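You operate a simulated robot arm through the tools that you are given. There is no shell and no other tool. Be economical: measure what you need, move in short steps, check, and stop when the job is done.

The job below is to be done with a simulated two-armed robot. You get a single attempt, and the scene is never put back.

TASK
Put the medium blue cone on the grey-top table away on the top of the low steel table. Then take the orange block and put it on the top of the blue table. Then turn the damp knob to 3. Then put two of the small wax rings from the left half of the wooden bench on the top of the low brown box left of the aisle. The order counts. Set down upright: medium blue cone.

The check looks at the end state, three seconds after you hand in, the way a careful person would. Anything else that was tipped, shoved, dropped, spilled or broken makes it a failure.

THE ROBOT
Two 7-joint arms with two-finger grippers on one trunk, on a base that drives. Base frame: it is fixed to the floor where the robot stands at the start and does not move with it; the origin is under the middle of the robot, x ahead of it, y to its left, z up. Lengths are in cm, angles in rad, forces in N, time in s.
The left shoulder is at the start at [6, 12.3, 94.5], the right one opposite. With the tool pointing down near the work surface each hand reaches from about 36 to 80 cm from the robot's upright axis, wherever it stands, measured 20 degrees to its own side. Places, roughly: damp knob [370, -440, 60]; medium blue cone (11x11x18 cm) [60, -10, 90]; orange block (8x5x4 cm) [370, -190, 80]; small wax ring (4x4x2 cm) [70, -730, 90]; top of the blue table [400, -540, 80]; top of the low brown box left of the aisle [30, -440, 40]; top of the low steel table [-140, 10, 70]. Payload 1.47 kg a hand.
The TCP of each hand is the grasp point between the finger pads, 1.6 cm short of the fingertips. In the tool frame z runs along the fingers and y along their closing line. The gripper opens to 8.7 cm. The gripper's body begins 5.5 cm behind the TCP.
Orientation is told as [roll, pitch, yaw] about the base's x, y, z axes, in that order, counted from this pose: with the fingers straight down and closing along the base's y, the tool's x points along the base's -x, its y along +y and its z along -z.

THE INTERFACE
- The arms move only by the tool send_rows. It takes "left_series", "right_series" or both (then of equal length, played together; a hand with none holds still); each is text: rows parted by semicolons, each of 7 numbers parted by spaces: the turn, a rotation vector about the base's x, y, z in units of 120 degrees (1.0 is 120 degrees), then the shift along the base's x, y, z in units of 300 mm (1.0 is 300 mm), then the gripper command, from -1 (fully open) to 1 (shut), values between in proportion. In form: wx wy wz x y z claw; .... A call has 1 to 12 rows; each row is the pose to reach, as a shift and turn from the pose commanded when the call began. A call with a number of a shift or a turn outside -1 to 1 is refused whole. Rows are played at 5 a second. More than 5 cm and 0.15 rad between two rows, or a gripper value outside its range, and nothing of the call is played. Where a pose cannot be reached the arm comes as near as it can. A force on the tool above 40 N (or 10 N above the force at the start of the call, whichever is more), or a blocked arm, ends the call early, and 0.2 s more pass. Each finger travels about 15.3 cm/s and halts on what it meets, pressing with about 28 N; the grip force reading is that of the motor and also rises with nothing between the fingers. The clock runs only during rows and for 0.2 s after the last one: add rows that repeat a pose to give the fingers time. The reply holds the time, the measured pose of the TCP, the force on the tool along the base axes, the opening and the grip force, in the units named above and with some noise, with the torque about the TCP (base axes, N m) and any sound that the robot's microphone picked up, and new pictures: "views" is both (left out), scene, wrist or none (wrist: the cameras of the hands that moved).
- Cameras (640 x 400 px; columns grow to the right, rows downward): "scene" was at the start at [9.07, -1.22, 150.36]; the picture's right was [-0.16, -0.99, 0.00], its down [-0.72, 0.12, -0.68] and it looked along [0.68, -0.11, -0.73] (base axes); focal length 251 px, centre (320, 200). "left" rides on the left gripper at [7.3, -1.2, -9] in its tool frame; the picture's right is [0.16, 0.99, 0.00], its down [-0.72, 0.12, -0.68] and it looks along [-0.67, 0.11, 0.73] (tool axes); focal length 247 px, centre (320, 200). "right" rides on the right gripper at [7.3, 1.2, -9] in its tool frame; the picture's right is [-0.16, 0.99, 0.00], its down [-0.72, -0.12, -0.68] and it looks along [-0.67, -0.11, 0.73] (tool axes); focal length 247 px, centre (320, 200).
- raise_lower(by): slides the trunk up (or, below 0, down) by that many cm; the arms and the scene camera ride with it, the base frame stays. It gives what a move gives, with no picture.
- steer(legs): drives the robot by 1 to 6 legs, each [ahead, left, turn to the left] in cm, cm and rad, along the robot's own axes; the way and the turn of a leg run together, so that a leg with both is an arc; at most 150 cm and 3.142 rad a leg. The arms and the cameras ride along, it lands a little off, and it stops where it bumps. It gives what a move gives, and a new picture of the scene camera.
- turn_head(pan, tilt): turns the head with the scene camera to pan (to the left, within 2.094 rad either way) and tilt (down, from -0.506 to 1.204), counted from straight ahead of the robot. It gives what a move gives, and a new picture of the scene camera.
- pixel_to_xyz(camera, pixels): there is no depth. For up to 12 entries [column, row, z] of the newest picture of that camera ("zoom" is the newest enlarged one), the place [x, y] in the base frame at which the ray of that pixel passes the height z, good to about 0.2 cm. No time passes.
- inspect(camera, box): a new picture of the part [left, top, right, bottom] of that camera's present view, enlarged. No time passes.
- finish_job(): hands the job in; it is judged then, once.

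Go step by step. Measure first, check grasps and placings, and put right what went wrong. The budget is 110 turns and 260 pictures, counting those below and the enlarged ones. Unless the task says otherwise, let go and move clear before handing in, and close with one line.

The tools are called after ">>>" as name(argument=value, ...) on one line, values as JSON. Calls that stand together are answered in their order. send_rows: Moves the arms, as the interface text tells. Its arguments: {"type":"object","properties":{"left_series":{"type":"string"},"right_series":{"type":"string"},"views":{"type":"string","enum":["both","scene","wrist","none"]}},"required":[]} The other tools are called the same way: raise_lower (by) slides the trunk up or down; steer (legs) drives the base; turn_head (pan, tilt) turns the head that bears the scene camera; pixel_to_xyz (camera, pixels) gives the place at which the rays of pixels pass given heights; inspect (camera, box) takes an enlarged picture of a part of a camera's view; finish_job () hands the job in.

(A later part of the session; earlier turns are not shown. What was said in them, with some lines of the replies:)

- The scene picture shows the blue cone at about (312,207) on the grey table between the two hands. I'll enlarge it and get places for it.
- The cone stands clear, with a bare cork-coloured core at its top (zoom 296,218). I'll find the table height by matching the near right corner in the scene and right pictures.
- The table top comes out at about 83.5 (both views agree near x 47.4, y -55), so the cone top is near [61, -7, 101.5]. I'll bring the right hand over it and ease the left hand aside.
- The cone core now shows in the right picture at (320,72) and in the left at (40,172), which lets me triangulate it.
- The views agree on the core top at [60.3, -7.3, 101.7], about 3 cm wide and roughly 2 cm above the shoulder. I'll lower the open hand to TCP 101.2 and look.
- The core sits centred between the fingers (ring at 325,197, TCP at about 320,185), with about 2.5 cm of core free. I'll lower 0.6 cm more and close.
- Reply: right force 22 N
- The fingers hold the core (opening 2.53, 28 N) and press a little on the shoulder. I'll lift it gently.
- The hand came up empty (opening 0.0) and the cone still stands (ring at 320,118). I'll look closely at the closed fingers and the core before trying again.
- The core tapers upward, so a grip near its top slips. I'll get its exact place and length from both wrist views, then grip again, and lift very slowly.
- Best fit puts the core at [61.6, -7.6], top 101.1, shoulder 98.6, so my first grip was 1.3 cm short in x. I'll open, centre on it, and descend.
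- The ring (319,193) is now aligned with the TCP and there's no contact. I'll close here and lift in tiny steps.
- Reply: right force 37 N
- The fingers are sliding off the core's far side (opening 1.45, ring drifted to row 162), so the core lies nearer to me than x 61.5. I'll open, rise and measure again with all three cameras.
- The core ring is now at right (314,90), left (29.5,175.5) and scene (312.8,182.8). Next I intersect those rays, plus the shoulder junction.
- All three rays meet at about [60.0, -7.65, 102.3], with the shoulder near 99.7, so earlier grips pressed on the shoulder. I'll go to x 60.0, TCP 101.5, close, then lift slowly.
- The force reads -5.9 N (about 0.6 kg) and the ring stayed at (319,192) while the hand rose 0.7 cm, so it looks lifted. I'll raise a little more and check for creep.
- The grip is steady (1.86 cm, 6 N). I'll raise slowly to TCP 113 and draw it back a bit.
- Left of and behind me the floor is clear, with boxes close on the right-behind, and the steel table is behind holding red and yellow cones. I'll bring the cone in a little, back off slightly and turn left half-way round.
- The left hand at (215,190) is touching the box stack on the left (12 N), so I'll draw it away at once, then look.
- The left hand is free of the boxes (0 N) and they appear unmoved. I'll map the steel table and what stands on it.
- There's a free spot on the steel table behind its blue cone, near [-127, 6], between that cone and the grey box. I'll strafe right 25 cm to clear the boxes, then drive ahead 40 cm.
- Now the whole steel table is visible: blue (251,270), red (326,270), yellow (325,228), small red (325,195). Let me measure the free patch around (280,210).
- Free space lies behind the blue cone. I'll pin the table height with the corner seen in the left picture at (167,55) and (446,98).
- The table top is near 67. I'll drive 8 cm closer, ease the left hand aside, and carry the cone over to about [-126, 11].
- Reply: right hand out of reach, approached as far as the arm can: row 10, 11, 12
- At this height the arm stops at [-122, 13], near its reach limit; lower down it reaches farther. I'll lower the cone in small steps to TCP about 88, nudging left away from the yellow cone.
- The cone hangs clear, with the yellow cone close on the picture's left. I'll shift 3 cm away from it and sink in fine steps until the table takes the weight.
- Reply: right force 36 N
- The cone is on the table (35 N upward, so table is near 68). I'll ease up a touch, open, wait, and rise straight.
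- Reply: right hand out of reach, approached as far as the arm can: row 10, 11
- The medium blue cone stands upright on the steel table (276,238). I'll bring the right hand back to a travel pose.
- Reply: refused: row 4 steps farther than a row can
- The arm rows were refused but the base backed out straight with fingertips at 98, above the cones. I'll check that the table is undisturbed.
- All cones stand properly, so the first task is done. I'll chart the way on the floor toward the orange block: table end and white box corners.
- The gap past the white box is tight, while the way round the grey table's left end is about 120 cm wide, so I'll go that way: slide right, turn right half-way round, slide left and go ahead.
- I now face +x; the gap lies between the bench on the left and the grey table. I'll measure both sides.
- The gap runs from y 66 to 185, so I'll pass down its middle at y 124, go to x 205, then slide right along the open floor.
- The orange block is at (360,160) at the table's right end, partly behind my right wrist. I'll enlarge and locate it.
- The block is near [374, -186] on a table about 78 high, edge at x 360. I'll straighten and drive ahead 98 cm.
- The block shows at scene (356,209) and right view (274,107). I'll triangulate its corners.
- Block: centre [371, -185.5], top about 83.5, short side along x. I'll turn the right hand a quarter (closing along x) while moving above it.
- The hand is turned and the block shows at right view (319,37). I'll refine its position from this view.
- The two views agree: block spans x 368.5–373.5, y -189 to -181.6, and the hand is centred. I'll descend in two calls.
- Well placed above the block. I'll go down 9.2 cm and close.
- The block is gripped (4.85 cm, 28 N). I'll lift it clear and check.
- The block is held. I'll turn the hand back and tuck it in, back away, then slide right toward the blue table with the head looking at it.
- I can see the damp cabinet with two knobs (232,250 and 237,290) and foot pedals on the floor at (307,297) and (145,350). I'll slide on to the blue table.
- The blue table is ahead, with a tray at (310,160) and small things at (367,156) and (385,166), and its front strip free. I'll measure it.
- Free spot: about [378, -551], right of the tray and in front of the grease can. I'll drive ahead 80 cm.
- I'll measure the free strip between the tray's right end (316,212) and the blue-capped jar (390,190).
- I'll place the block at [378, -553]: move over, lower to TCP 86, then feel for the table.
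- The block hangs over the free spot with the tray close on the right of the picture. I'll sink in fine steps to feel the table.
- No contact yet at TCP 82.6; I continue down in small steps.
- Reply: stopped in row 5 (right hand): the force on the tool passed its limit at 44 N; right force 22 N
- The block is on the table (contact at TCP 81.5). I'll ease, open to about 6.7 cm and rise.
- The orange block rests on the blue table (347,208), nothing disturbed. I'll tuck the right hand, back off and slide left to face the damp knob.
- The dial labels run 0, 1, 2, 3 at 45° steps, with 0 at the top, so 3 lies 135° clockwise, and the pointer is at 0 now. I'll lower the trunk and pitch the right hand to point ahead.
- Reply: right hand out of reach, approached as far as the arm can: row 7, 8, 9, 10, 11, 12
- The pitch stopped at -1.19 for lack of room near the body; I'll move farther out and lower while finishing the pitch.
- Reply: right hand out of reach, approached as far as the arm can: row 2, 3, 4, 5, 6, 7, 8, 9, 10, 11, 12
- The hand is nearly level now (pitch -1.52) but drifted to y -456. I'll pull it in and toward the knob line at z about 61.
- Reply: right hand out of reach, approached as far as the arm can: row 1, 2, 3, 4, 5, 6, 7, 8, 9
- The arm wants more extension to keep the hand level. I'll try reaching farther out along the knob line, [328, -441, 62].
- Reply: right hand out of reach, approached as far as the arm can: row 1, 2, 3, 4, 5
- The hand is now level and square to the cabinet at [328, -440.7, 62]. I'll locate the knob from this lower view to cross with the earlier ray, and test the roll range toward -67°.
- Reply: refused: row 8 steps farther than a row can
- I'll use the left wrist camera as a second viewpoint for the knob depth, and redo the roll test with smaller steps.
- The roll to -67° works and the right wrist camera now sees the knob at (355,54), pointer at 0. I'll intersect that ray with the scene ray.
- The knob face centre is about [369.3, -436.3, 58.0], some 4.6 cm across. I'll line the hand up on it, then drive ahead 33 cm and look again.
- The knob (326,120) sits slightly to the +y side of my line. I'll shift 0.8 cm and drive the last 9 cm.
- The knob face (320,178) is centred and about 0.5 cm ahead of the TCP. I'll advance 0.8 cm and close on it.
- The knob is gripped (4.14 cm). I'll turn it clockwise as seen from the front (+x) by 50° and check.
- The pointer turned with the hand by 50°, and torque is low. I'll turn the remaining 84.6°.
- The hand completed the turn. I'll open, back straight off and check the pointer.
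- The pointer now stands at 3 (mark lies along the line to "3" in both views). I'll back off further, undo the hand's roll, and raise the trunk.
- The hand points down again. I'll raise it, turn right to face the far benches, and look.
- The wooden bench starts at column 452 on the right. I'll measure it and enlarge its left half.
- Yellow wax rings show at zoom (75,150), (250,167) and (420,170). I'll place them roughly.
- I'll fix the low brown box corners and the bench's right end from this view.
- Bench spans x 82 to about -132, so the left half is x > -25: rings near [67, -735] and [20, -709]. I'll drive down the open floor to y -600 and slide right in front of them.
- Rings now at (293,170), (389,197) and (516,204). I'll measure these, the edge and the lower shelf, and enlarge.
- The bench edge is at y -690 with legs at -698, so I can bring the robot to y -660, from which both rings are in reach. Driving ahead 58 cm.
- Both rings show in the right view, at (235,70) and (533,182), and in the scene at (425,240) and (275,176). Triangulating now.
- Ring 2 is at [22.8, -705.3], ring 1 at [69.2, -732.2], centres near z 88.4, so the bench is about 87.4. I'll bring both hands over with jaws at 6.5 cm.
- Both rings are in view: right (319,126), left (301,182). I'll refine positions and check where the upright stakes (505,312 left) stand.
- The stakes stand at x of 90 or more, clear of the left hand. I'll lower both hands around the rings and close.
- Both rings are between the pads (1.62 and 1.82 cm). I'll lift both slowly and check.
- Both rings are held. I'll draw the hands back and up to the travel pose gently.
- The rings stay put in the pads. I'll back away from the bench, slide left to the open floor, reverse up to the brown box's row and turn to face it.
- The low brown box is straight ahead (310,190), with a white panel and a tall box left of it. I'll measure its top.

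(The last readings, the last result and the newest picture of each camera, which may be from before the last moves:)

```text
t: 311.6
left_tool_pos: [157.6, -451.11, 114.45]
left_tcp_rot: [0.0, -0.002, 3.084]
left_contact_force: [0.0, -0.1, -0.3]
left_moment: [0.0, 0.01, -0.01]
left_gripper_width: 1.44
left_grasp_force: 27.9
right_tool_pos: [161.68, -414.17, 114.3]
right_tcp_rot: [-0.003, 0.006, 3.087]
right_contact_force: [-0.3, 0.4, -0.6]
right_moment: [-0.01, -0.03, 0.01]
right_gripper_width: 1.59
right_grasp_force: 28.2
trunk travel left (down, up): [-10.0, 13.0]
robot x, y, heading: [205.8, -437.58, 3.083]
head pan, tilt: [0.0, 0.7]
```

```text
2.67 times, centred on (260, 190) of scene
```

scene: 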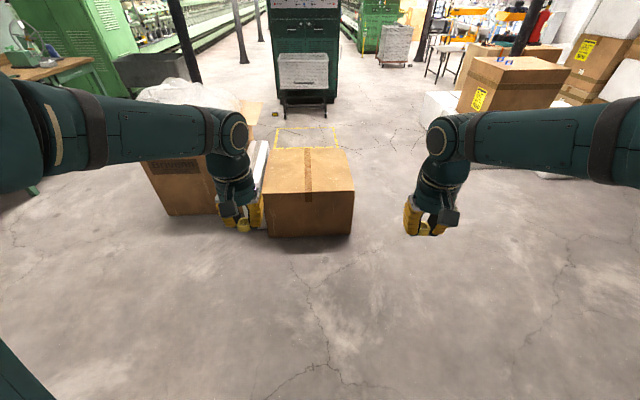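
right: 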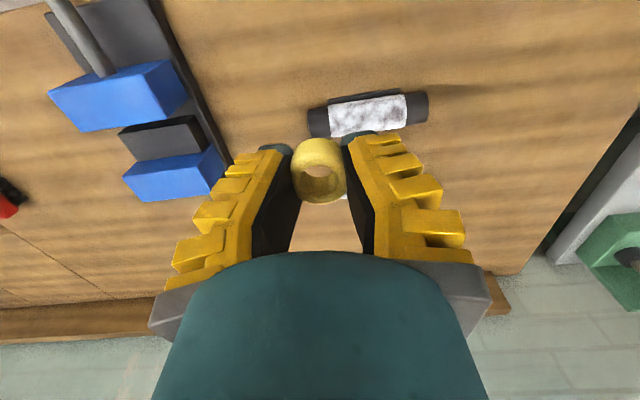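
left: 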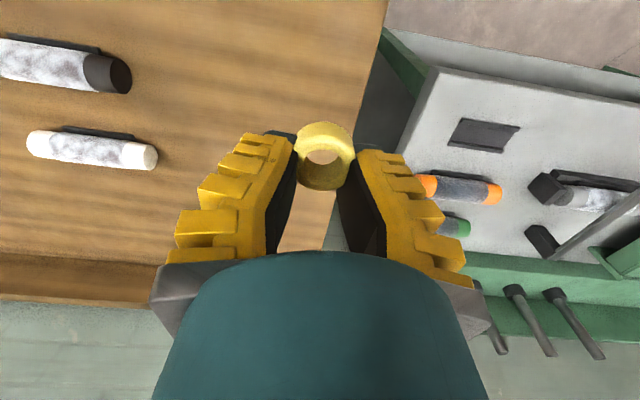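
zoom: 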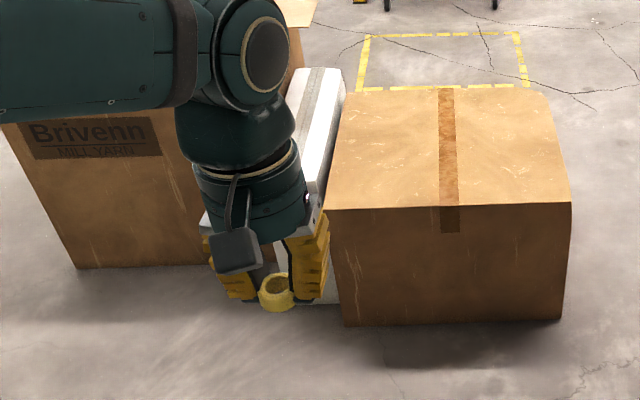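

The box top is near z 45, spanning x 0–62, y -470 to -405. I'll square up, drive ahead 103 cm, and lower the trunk.

>>> steer(legs=[[0, 0, 0.058], [102, 0, 0]])

>>> raise_lower(by=-9)

>>> turn_head(pan=0, tilt=0.9)

>>> inspect(camera="left", box=[0, 0, 640, 400])

```text
t: 317.4
left_tool_pos: [55.88, -453.8, 114.24]
left_tcp_rot: [0.0, 0.001, 3.141]
left_contact_force: [0.2, 0.1, 0.3]
left_moment: [-0.01, 0.02, 0.0]
left_gripper_width: 1.42
left_grasp_force: 27.8
right_tool_pos: [57.71, -416.83, 114.21]
right_tcp_rot: [-0.003, 0.007, 3.14]
right_contact_force: [0.4, -0.4, -0.3]
right_moment: [-0.01, -0.01, 0.02]
right_gripper_width: 1.59
right_grasp_force: 27.7
trunk travel left (down, up): [-10.0, 13.0]
robot x, y, heading: [103.16, -437.78, 3.144]
head pan, tilt: [0.0, 0.7]
```

scene: 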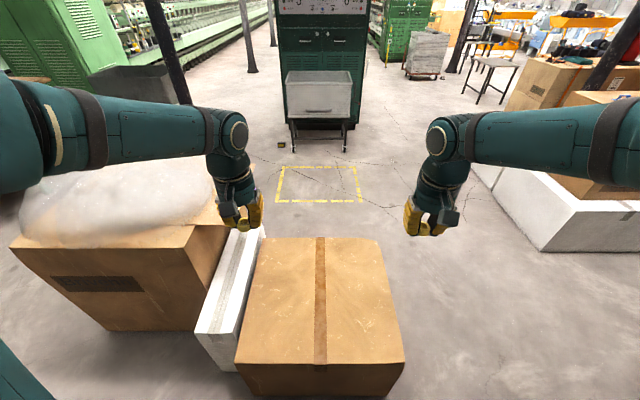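

```text
t: 318.6
left_tool_pos: [55.85, -453.81, 105.34]
left_tcp_rot: [0.0, -0.003, 3.141]
left_contact_force: [0.4, -0.4, -0.1]
left_moment: [-0.01, 0.02, 0.01]
left_gripper_width: 1.44
left_grasp_force: 28.1
right_tool_pos: [57.82, -416.72, 105.24]
right_tcp_rot: [-0.003, 0.006, 3.14]
right_contact_force: [-0.7, 0.5, -0.3]
right_moment: [0.02, -0.05, -0.01]
right_gripper_width: 1.58
right_grasp_force: 28.0
trunk travel left (down, up): [-1.0, 22.0]
robot x, y, heading: [103.31, -437.88, 3.142]
head pan, tilt: [0.0, 0.7]
```

```text
t: 319.4
left_tool_pos: [55.92, -453.7, 105.42]
left_tcp_rot: [0.001, -0.002, 3.138]
left_contact_force: [0.0, 0.6, -0.6]
left_moment: [0.03, 0.03, 0.03]
left_gripper_width: 1.42
left_grasp_force: 28.4
right_tool_pos: [57.84, -416.82, 105.23]
right_tcp_rot: [-0.003, 0.006, 3.141]
right_contact_force: [-0.6, -0.2, -0.7]
right_moment: [-0.02, -0.01, 0.0]
right_gripper_width: 1.56
right_grasp_force: 28.3
trunk travel left (down, up): [-1.0, 22.0]
robot x, y, heading: [103.07, -437.88, 3.143]
head pan, tilt: [0.0, 0.901]
```

scene: 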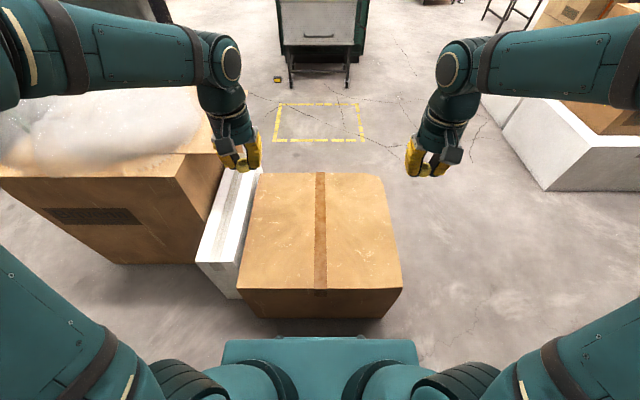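

```text
1.00 times, centred on (320, 200) of left (not enlarged: the box is as wide or as high as the picture)
```

zoom: 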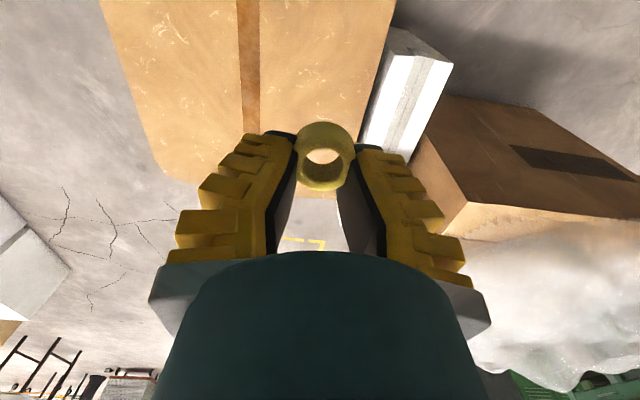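

I'll get the box-top extents at z 44–46 from this view.

>>> pixel_to_xyz(camera="scene", pixels=[[237, 289, 42], [403, 289, 42], [237, 289, 45], [403, 289, 45], [237, 289, 47], [403, 289, 47], [258, 173, 45], [383, 174, 45], [243, 298, 0], [384, 318, 0], [240, 170, 45]])

>>> pixel_to_xyz(camera="zoom", pixels=[[397, 0, 42], [397, 0, 45], [397, 0, 48], [360, 140, 42], [360, 140, 45], [360, 140, 48], [103, 20, 42], [103, 20, 45], [103, 20, 48]])

```text
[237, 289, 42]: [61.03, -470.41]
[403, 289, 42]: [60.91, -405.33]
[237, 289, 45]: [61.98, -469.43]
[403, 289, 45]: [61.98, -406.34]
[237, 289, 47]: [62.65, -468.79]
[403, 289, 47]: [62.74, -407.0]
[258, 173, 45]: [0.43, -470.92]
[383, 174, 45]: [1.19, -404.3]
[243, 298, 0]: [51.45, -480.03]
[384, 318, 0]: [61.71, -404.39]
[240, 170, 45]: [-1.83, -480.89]
```

```text
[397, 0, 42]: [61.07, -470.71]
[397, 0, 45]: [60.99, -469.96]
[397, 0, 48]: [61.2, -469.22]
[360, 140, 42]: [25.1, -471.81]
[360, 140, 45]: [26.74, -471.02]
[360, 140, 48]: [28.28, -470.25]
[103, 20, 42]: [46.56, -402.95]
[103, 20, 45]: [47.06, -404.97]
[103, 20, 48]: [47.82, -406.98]
```

Box top is about z 44, x 1–61, y -470 to -405, so I'll aim at [46, -451] (left) and [46, -423] (right). First half of the descent.

>>> send_rows(left_series="0 0 0 -0.06 0.02 -0.03 1; 0 0 0 -0.14 0.05 -0.08 1; 0 0 0 -0.22 0.08 -0.15 1; 0 0 0 -0.3 0.1 -0.24 1; 0 0 0 -0.33 0.1 -0.34 1; 0 0 0 -0.33 0.1 -0.44 1; 0 0 0 -0.33 0.1 -0.54 1; 0 0 0 -0.33 0.1 -0.64 1; 0 0 0 -0.33 0.1 -0.74 1; 0 0 0 -0.33 0.1 -0.84 1; 0 0 0 -0.33 0.1 -0.92 1; 0 0 0 -0.33 0.1 -0.95 1", right_series="0 0 0 -0.07 -0.04 -0.03 1; 0 0 0 -0.16 -0.09 -0.08 1; 0 0 0 -0.25 -0.14 -0.15 1; 0 0 0 -0.34 -0.19 -0.24 1; 0 0 0 -0.4 -0.2 -0.34 1; 0 0 0 -0.4 -0.2 -0.44 1; 0 0 0 -0.4 -0.2 -0.54 1; 0 0 0 -0.4 -0.2 -0.64 1; 0 0 0 -0.4 -0.2 -0.74 1; 0 0 0 -0.4 -0.2 -0.84 1; 0 0 0 -0.4 -0.2 -0.92 1; 0 0 0 -0.4 -0.2 -0.95 1", views="scene")

```text
t: 322.0
left_tool_pos: [45.79, -450.85, 76.84]
left_tcp_rot: [-0.001, -0.002, 3.139]
left_contact_force: [-0.3, 0.7, -0.3]
left_moment: [-0.02, 0.01, 0.03]
left_gripper_width: 1.46
left_grasp_force: 28.1
right_tool_pos: [45.84, -422.81, 76.66]
right_tcp_rot: [-0.004, 0.005, 3.139]
right_contact_force: [-0.8, 0.4, 0.0]
right_moment: [0.01, -0.03, -0.01]
right_gripper_width: 1.57
right_grasp_force: 28.0
trunk travel left (down, up): [-1.0, 22.0]
robot x, y, heading: [103.06, -438.02, 3.141]
head pan, tilt: [0.0, 0.901]
```

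scene: 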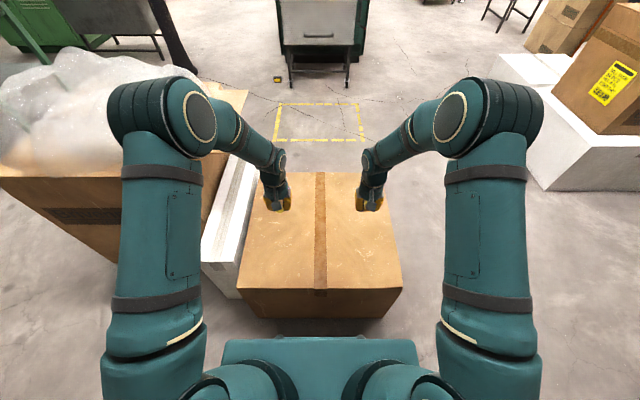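

Both hands are well over the box. I'll go down to TCP about 51.

>>> send_rows(left_series="0 0 0 0 0 -0.08 1; 0 0 0 0 0 -0.18 1; 0 0 0 0 0 -0.28 1; 0 0 0 0 0 -0.38 1; 0 0 0 0 0 -0.48 1; 0 0 0 0 0 -0.58 1; 0 0 0 0 0 -0.68 1; 0 0 0 0 0 -0.76 1; 0 0 0 0 0 -0.82 1; 0 0 0 0 0 -0.85 1; 0 0 0 0 0 -0.85 1", right_series="0 0 0 0 0 -0.08 1; 0 0 0 0 0 -0.18 1; 0 0 0 0 0 -0.28 1; 0 0 0 0 0 -0.38 1; 0 0 0 0 0 -0.48 1; 0 0 0 0 0 -0.58 1; 0 0 0 0 0 -0.68 1; 0 0 0 0 0 -0.76 1; 0 0 0 0 0 -0.82 1; 0 0 0 0 0 -0.85 1; 0 0 0 0 0 -0.85 1", views="both")

```text
t: 324.4
left_tool_pos: [45.86, -450.85, 51.29]
left_tcp_rot: [-0.001, -0.002, 3.139]
left_contact_force: [1.1, 0.4, 0.6]
left_moment: [0.02, -0.01, -0.02]
left_gripper_width: 1.43
left_grasp_force: 28.0
right_tool_pos: [45.64, -422.82, 51.22]
right_tcp_rot: [-0.003, 0.006, 3.142]
right_contact_force: [0.2, 0.0, -0.5]
right_moment: [-0.01, 0.0, 0.01]
right_gripper_width: 1.56
right_grasp_force: 27.8
trunk travel left (down, up): [-1.0, 22.0]
robot x, y, heading: [102.81, -438.22, 3.145]
head pan, tilt: [0.0, 0.901]
```

scene: 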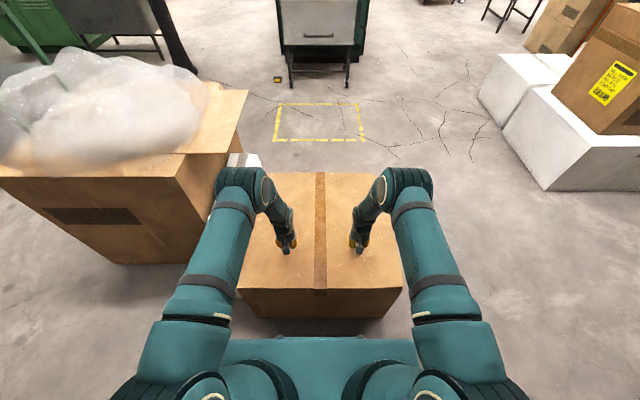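
right: 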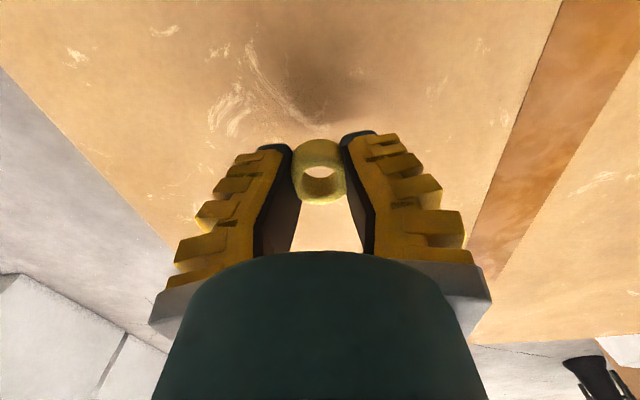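
left: 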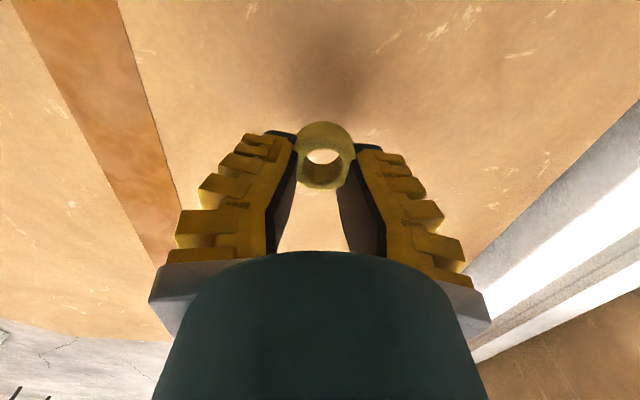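

The hands hang about 4–5 cm above the top. I'll sink in 0.36 cm steps; the call ends at first contact.

>>> send_rows(left_series="0 0 0 0 0 -0.02 1; 0 0 0 0 0 -0.04 1; 0 0 0 0 0 -0.06 1; 0 0 0 0 0 -0.08 1; 0 0 0 0 0 -0.09 1; 0 0 0 0 0 -0.1 1; 0 0 0 0 0 -0.11 1; 0 0 0 0 0 -0.11 1", right_series="0 0 0 0 0 -0.02 1; 0 0 0 0 0 -0.04 1; 0 0 0 0 0 -0.06 1; 0 0 0 0 0 -0.08 1; 0 0 0 0 0 -0.09 1; 0 0 0 0 0 -0.1 1; 0 0 0 0 0 -0.11 1; 0 0 0 0 0 -0.11 1", views="wrist")

```text
t: 326.2
left_tool_pos: [45.8, -450.75, 48.16]
left_tcp_rot: [0.001, -0.001, 3.14]
left_contact_force: [0.1, 0.4, -0.2]
left_moment: [-0.04, 0.0, 0.04]
left_gripper_width: 1.44
left_grasp_force: 27.8
right_tool_pos: [45.86, -422.72, 47.84]
right_tcp_rot: [-0.003, 0.004, 3.139]
right_contact_force: [0.9, 0.1, -0.6]
right_moment: [-0.01, -0.01, -0.02]
right_gripper_width: 1.55
right_grasp_force: 27.9
trunk travel left (down, up): [-1.0, 22.0]
robot x, y, heading: [103.27, -437.84, 3.139]
head pan, tilt: [0.0, 0.901]
```

right: 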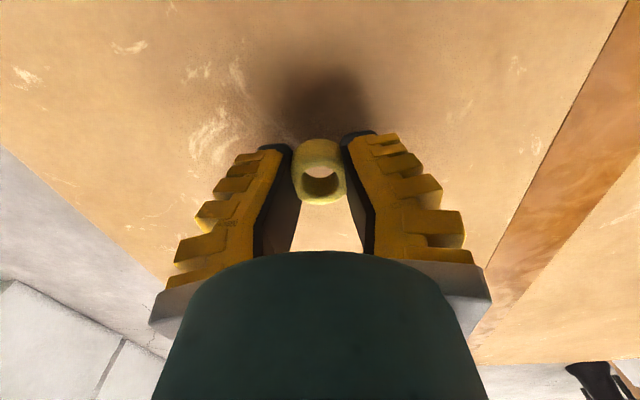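
left: 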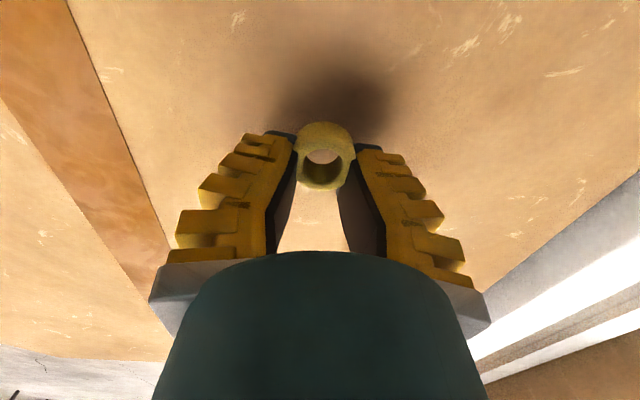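

No contact yet at 48, shadows are tightening. I go on sinking in smaller steps.

>>> send_rows(left_series="0 0 0 0 0 -0.01 1; 0 0 0 0 0 -0.02 1; 0 0 0 0 0 -0.03 1; 0 0 0 0 0 -0.04 1; 0 0 0 0 0 -0.05 1; 0 0 0 0 0 -0.06 1; 0 0 0 0 0 -0.07 1; 0 0 0 0 0 -0.08 1; 0 0 0 0 0 -0.09 1; 0 0 0 0 0 -0.1 1", right_series="0 0 0 0 0 -0.01 1; 0 0 0 0 0 -0.02 1; 0 0 0 0 0 -0.03 1; 0 0 0 0 0 -0.04 1; 0 0 0 0 0 -0.05 1; 0 0 0 0 0 -0.06 1; 0 0 0 0 0 -0.07 1; 0 0 0 0 0 -0.08 1; 0 0 0 0 0 -0.09 1; 0 0 0 0 0 -0.1 1", views="wrist")

```text
t: 327.7
left_tool_pos: [45.85, -450.81, 46.7]
left_tcp_rot: [0.001, -0.007, 3.14]
left_contact_force: [6.1, -1.5, 20.6]
left_moment: [0.05, -0.34, -0.03]
left_gripper_width: 1.63
left_grasp_force: 28.2
right_tool_pos: [45.76, -422.85, 46.59]
right_tcp_rot: [-0.003, 0.0, 3.139]
right_contact_force: [9.5, 0.0, 25.2]
right_moment: [-0.06, -0.11, 0.0]
right_gripper_width: 1.58
right_grasp_force: 27.7
trunk travel left (down, up): [-1.0, 22.0]
robot x, y, heading: [103.26, -438.03, 3.142]
head pan, tilt: [0.0, 0.901]
stopped in row 7 (right hand): the force on the tool passed its limit at 45 N (the readings are from after the stop); the commanded pose is now the measured one
```

right: 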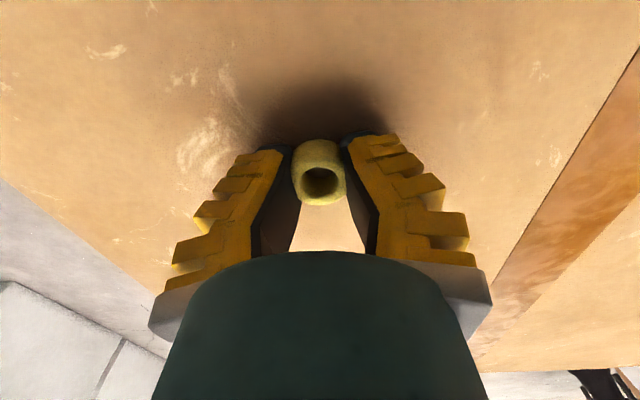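
left: 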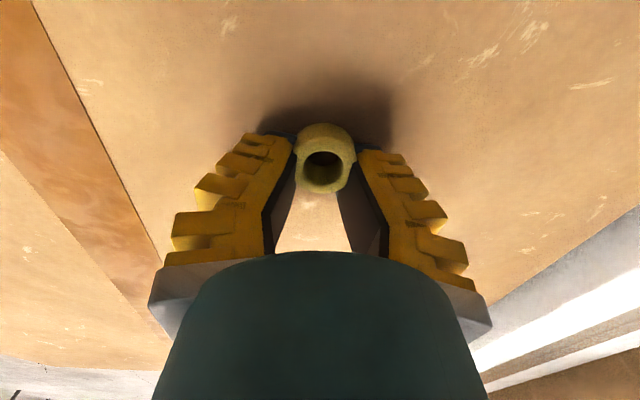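

Both rings now press on the box (20–25 N). I'll open both hands gradually and rise straight up.

>>> send_rows(left_series="0 0 0 0 0 0.006 0.8; 0 0 0 0 0 0.006 0.5; 0 0 0 0 0 0.006 0.2; 0 0 0 0 0 0.006 -0.1; 0 0 0 0 0 0.006 -0.4; 0 0 0 0 0 0.006 -0.5; 0 0 0 0 0 0.05 -0.5; 0 0 0 0 0 0.13 -0.5; 0 0 0 0 0 0.25 -0.5; 0 0 0 0 0 0.38 -0.5; 0 0 0 0 0 0.5 -0.5; 0 0 0 0 0 0.5 -0.5", right_series="0 0 0 0 0 0.006 0.8; 0 0 0 0 0 0.006 0.5; 0 0 0 0 0 0.006 0.2; 0 0 0 0 0 0.006 -0.1; 0 0 0 0 0 0.006 -0.4; 0 0 0 0 0 0.006 -0.5; 0 0 0 0 0 0.05 -0.5; 0 0 0 0 0 0.13 -0.5; 0 0 0 0 0 0.25 -0.5; 0 0 0 0 0 0.38 -0.5; 0 0 0 0 0 0.5 -0.5; 0 0 0 0 0 0.5 -0.5", views="both")

```text
t: 330.3
left_tool_pos: [46.02, -450.79, 61.35]
left_tcp_rot: [0.0, -0.003, 3.141]
left_contact_force: [-1.0, -0.5, 0.2]
left_moment: [-0.02, 0.0, -0.02]
left_gripper_width: 6.91
left_grasp_force: 3.2
right_tool_pos: [45.79, -422.78, 61.52]
right_tcp_rot: [-0.002, 0.004, 3.14]
right_contact_force: [0.0, 1.4, -1.2]
right_moment: [0.03, 0.02, 0.01]
right_gripper_width: 6.94
right_grasp_force: 2.6
trunk travel left (down, up): [-1.0, 22.0]
robot x, y, heading: [102.6, -437.83, 3.142]
head pan, tilt: [0.0, 0.901]
```

scene: 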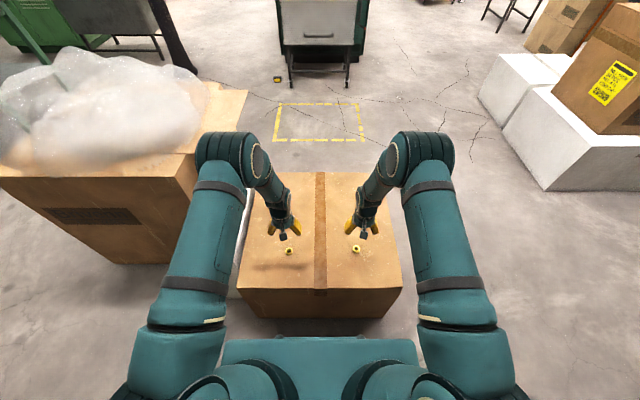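
right: 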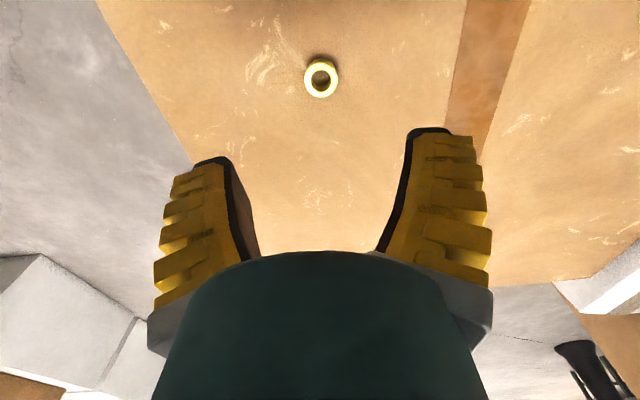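
left: 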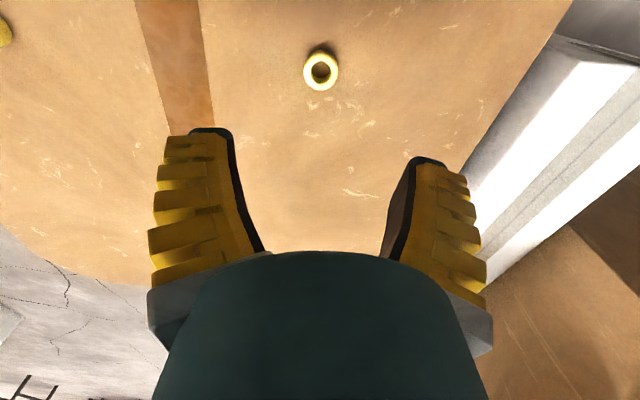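

Both rings lie flat on the box (289,251 and 356,248). I'll raise the hands well clear and back off before handing in.

>>> send_rows(left_series="0 0 0 0 0 0.12 -0.5; 0 0 0 0 0 0.26 -0.5; 0 0 0 0 0 0.4 -0.5; 0 0 0 0 0 0.54 -0.5; 0 0 0 0 0 0.68 -0.5; 0 0 0 0 0 0.82 -0.5; 0 0 0 0 0 0.96 -0.5; 0 0 0 0 0 0.96 -0.5", right_series="0 0 0 0 0 0.12 -0.5; 0 0 0 0 0 0.26 -0.5; 0 0 0 0 0 0.4 -0.5; 0 0 0 0 0 0.54 -0.5; 0 0 0 0 0 0.68 -0.5; 0 0 0 0 0 0.82 -0.5; 0 0 0 0 0 0.96 -0.5; 0 0 0 0 0 0.96 -0.5", views="none")

>>> steer(legs=[[-60, 0, 0]])

>>> turn_head(pan=0, tilt=0.7)

>>> inspect(camera="scene", box=[200, 140, 420, 280])

```text
t: 332.1
left_tool_pos: [45.85, -450.62, 90.19]
left_tcp_rot: [-0.001, -0.004, 3.14]
left_contact_force: [1.2, -0.5, 0.7]
left_moment: [0.01, 0.0, 0.03]
left_gripper_width: 6.91
left_grasp_force: 2.4
right_tool_pos: [45.76, -422.86, 89.81]
right_tcp_rot: [-0.003, 0.005, 3.14]
right_contact_force: [-0.8, -0.1, -0.2]
right_moment: [-0.01, 0.03, -0.02]
right_gripper_width: 6.96
right_grasp_force: 3.1
trunk travel left (down, up): [-1.0, 22.0]
robot x, y, heading: [103.0, -437.92, 3.138]
head pan, tilt: [0.0, 0.901]
```

```text
t: 335.5
left_tool_pos: [106.84, -450.54, 90.18]
left_tcp_rot: [-0.002, -0.005, 3.135]
left_contact_force: [0.4, -0.6, -0.6]
left_moment: [-0.01, 0.01, -0.01]
left_gripper_width: 6.94
left_grasp_force: 2.6
right_tool_pos: [106.69, -422.8, 89.8]
right_tcp_rot: [-0.005, 0.005, 3.136]
right_contact_force: [0.3, 0.1, -0.3]
right_moment: [-0.01, 0.03, -0.01]
right_gripper_width: 6.93
right_grasp_force: 2.7
trunk travel left (down, up): [-1.0, 22.0]
robot x, y, heading: [164.16, -438.06, 3.138]
head pan, tilt: [0.0, 0.901]
```

scene: 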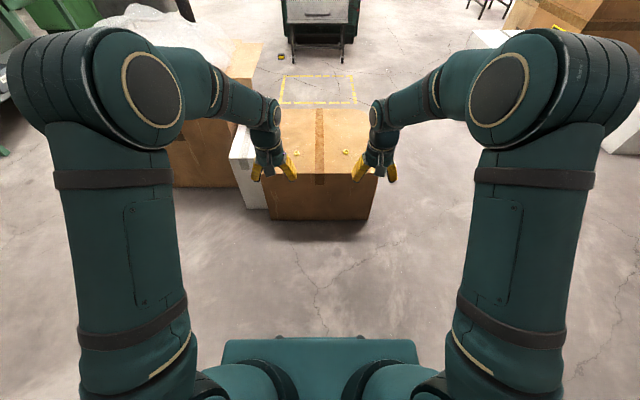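

```text
t: 336.2
left_tool_pos: [106.84, -450.45, 90.1]
left_tcp_rot: [-0.001, -0.003, 3.135]
left_contact_force: [0.3, 0.0, -0.3]
left_moment: [0.04, 0.02, 0.0]
left_gripper_width: 6.95
left_grasp_force: 3.1
right_tool_pos: [106.75, -422.7, 89.9]
right_tcp_rot: [-0.004, 0.003, 3.138]
right_contact_force: [-0.4, -0.3, 1.0]
right_moment: [-0.04, 0.0, 0.0]
right_gripper_width: 6.92
right_grasp_force: 3.2
trunk travel left (down, up): [-1.0, 22.0]
robot x, y, heading: [164.33, -438.43, 3.134]
head pan, tilt: [0.0, 0.7]
```

scene: 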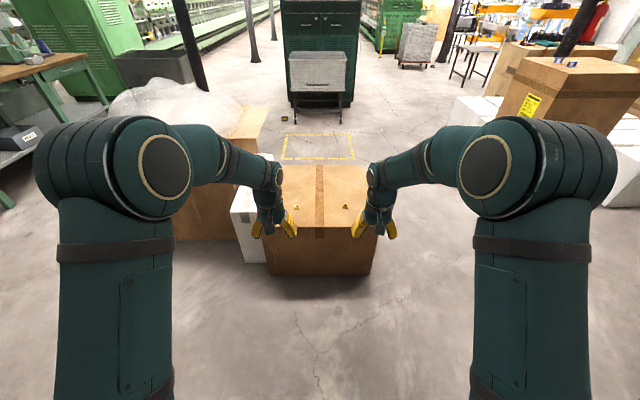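

```text
2.86 times, centred on (310, 210) of scene
```

zoom: 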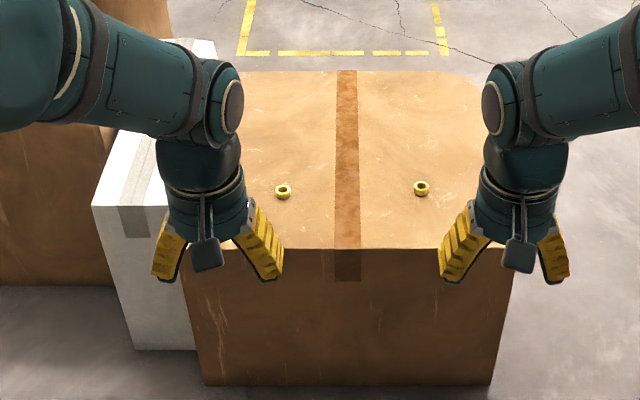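

Both rings rest on the brown box (zoom 283,191 and 421,188), and both hands are empty and clear. All four tasks are done in order, so I hand the job in.

>>> finish_job()

```text
The job is handed in.
```

The four jobs are done in order and handed in: the medium blue cone stands upright on the low steel table, the orange block is on the blue table, the damp knob points to 3, and two wax rings lie on the low brown box. While I was turning with the cone, the left hand pressed the box stack by the steel table with about 12–15 N; the boxes looked unmoved in the pictures afterwards.
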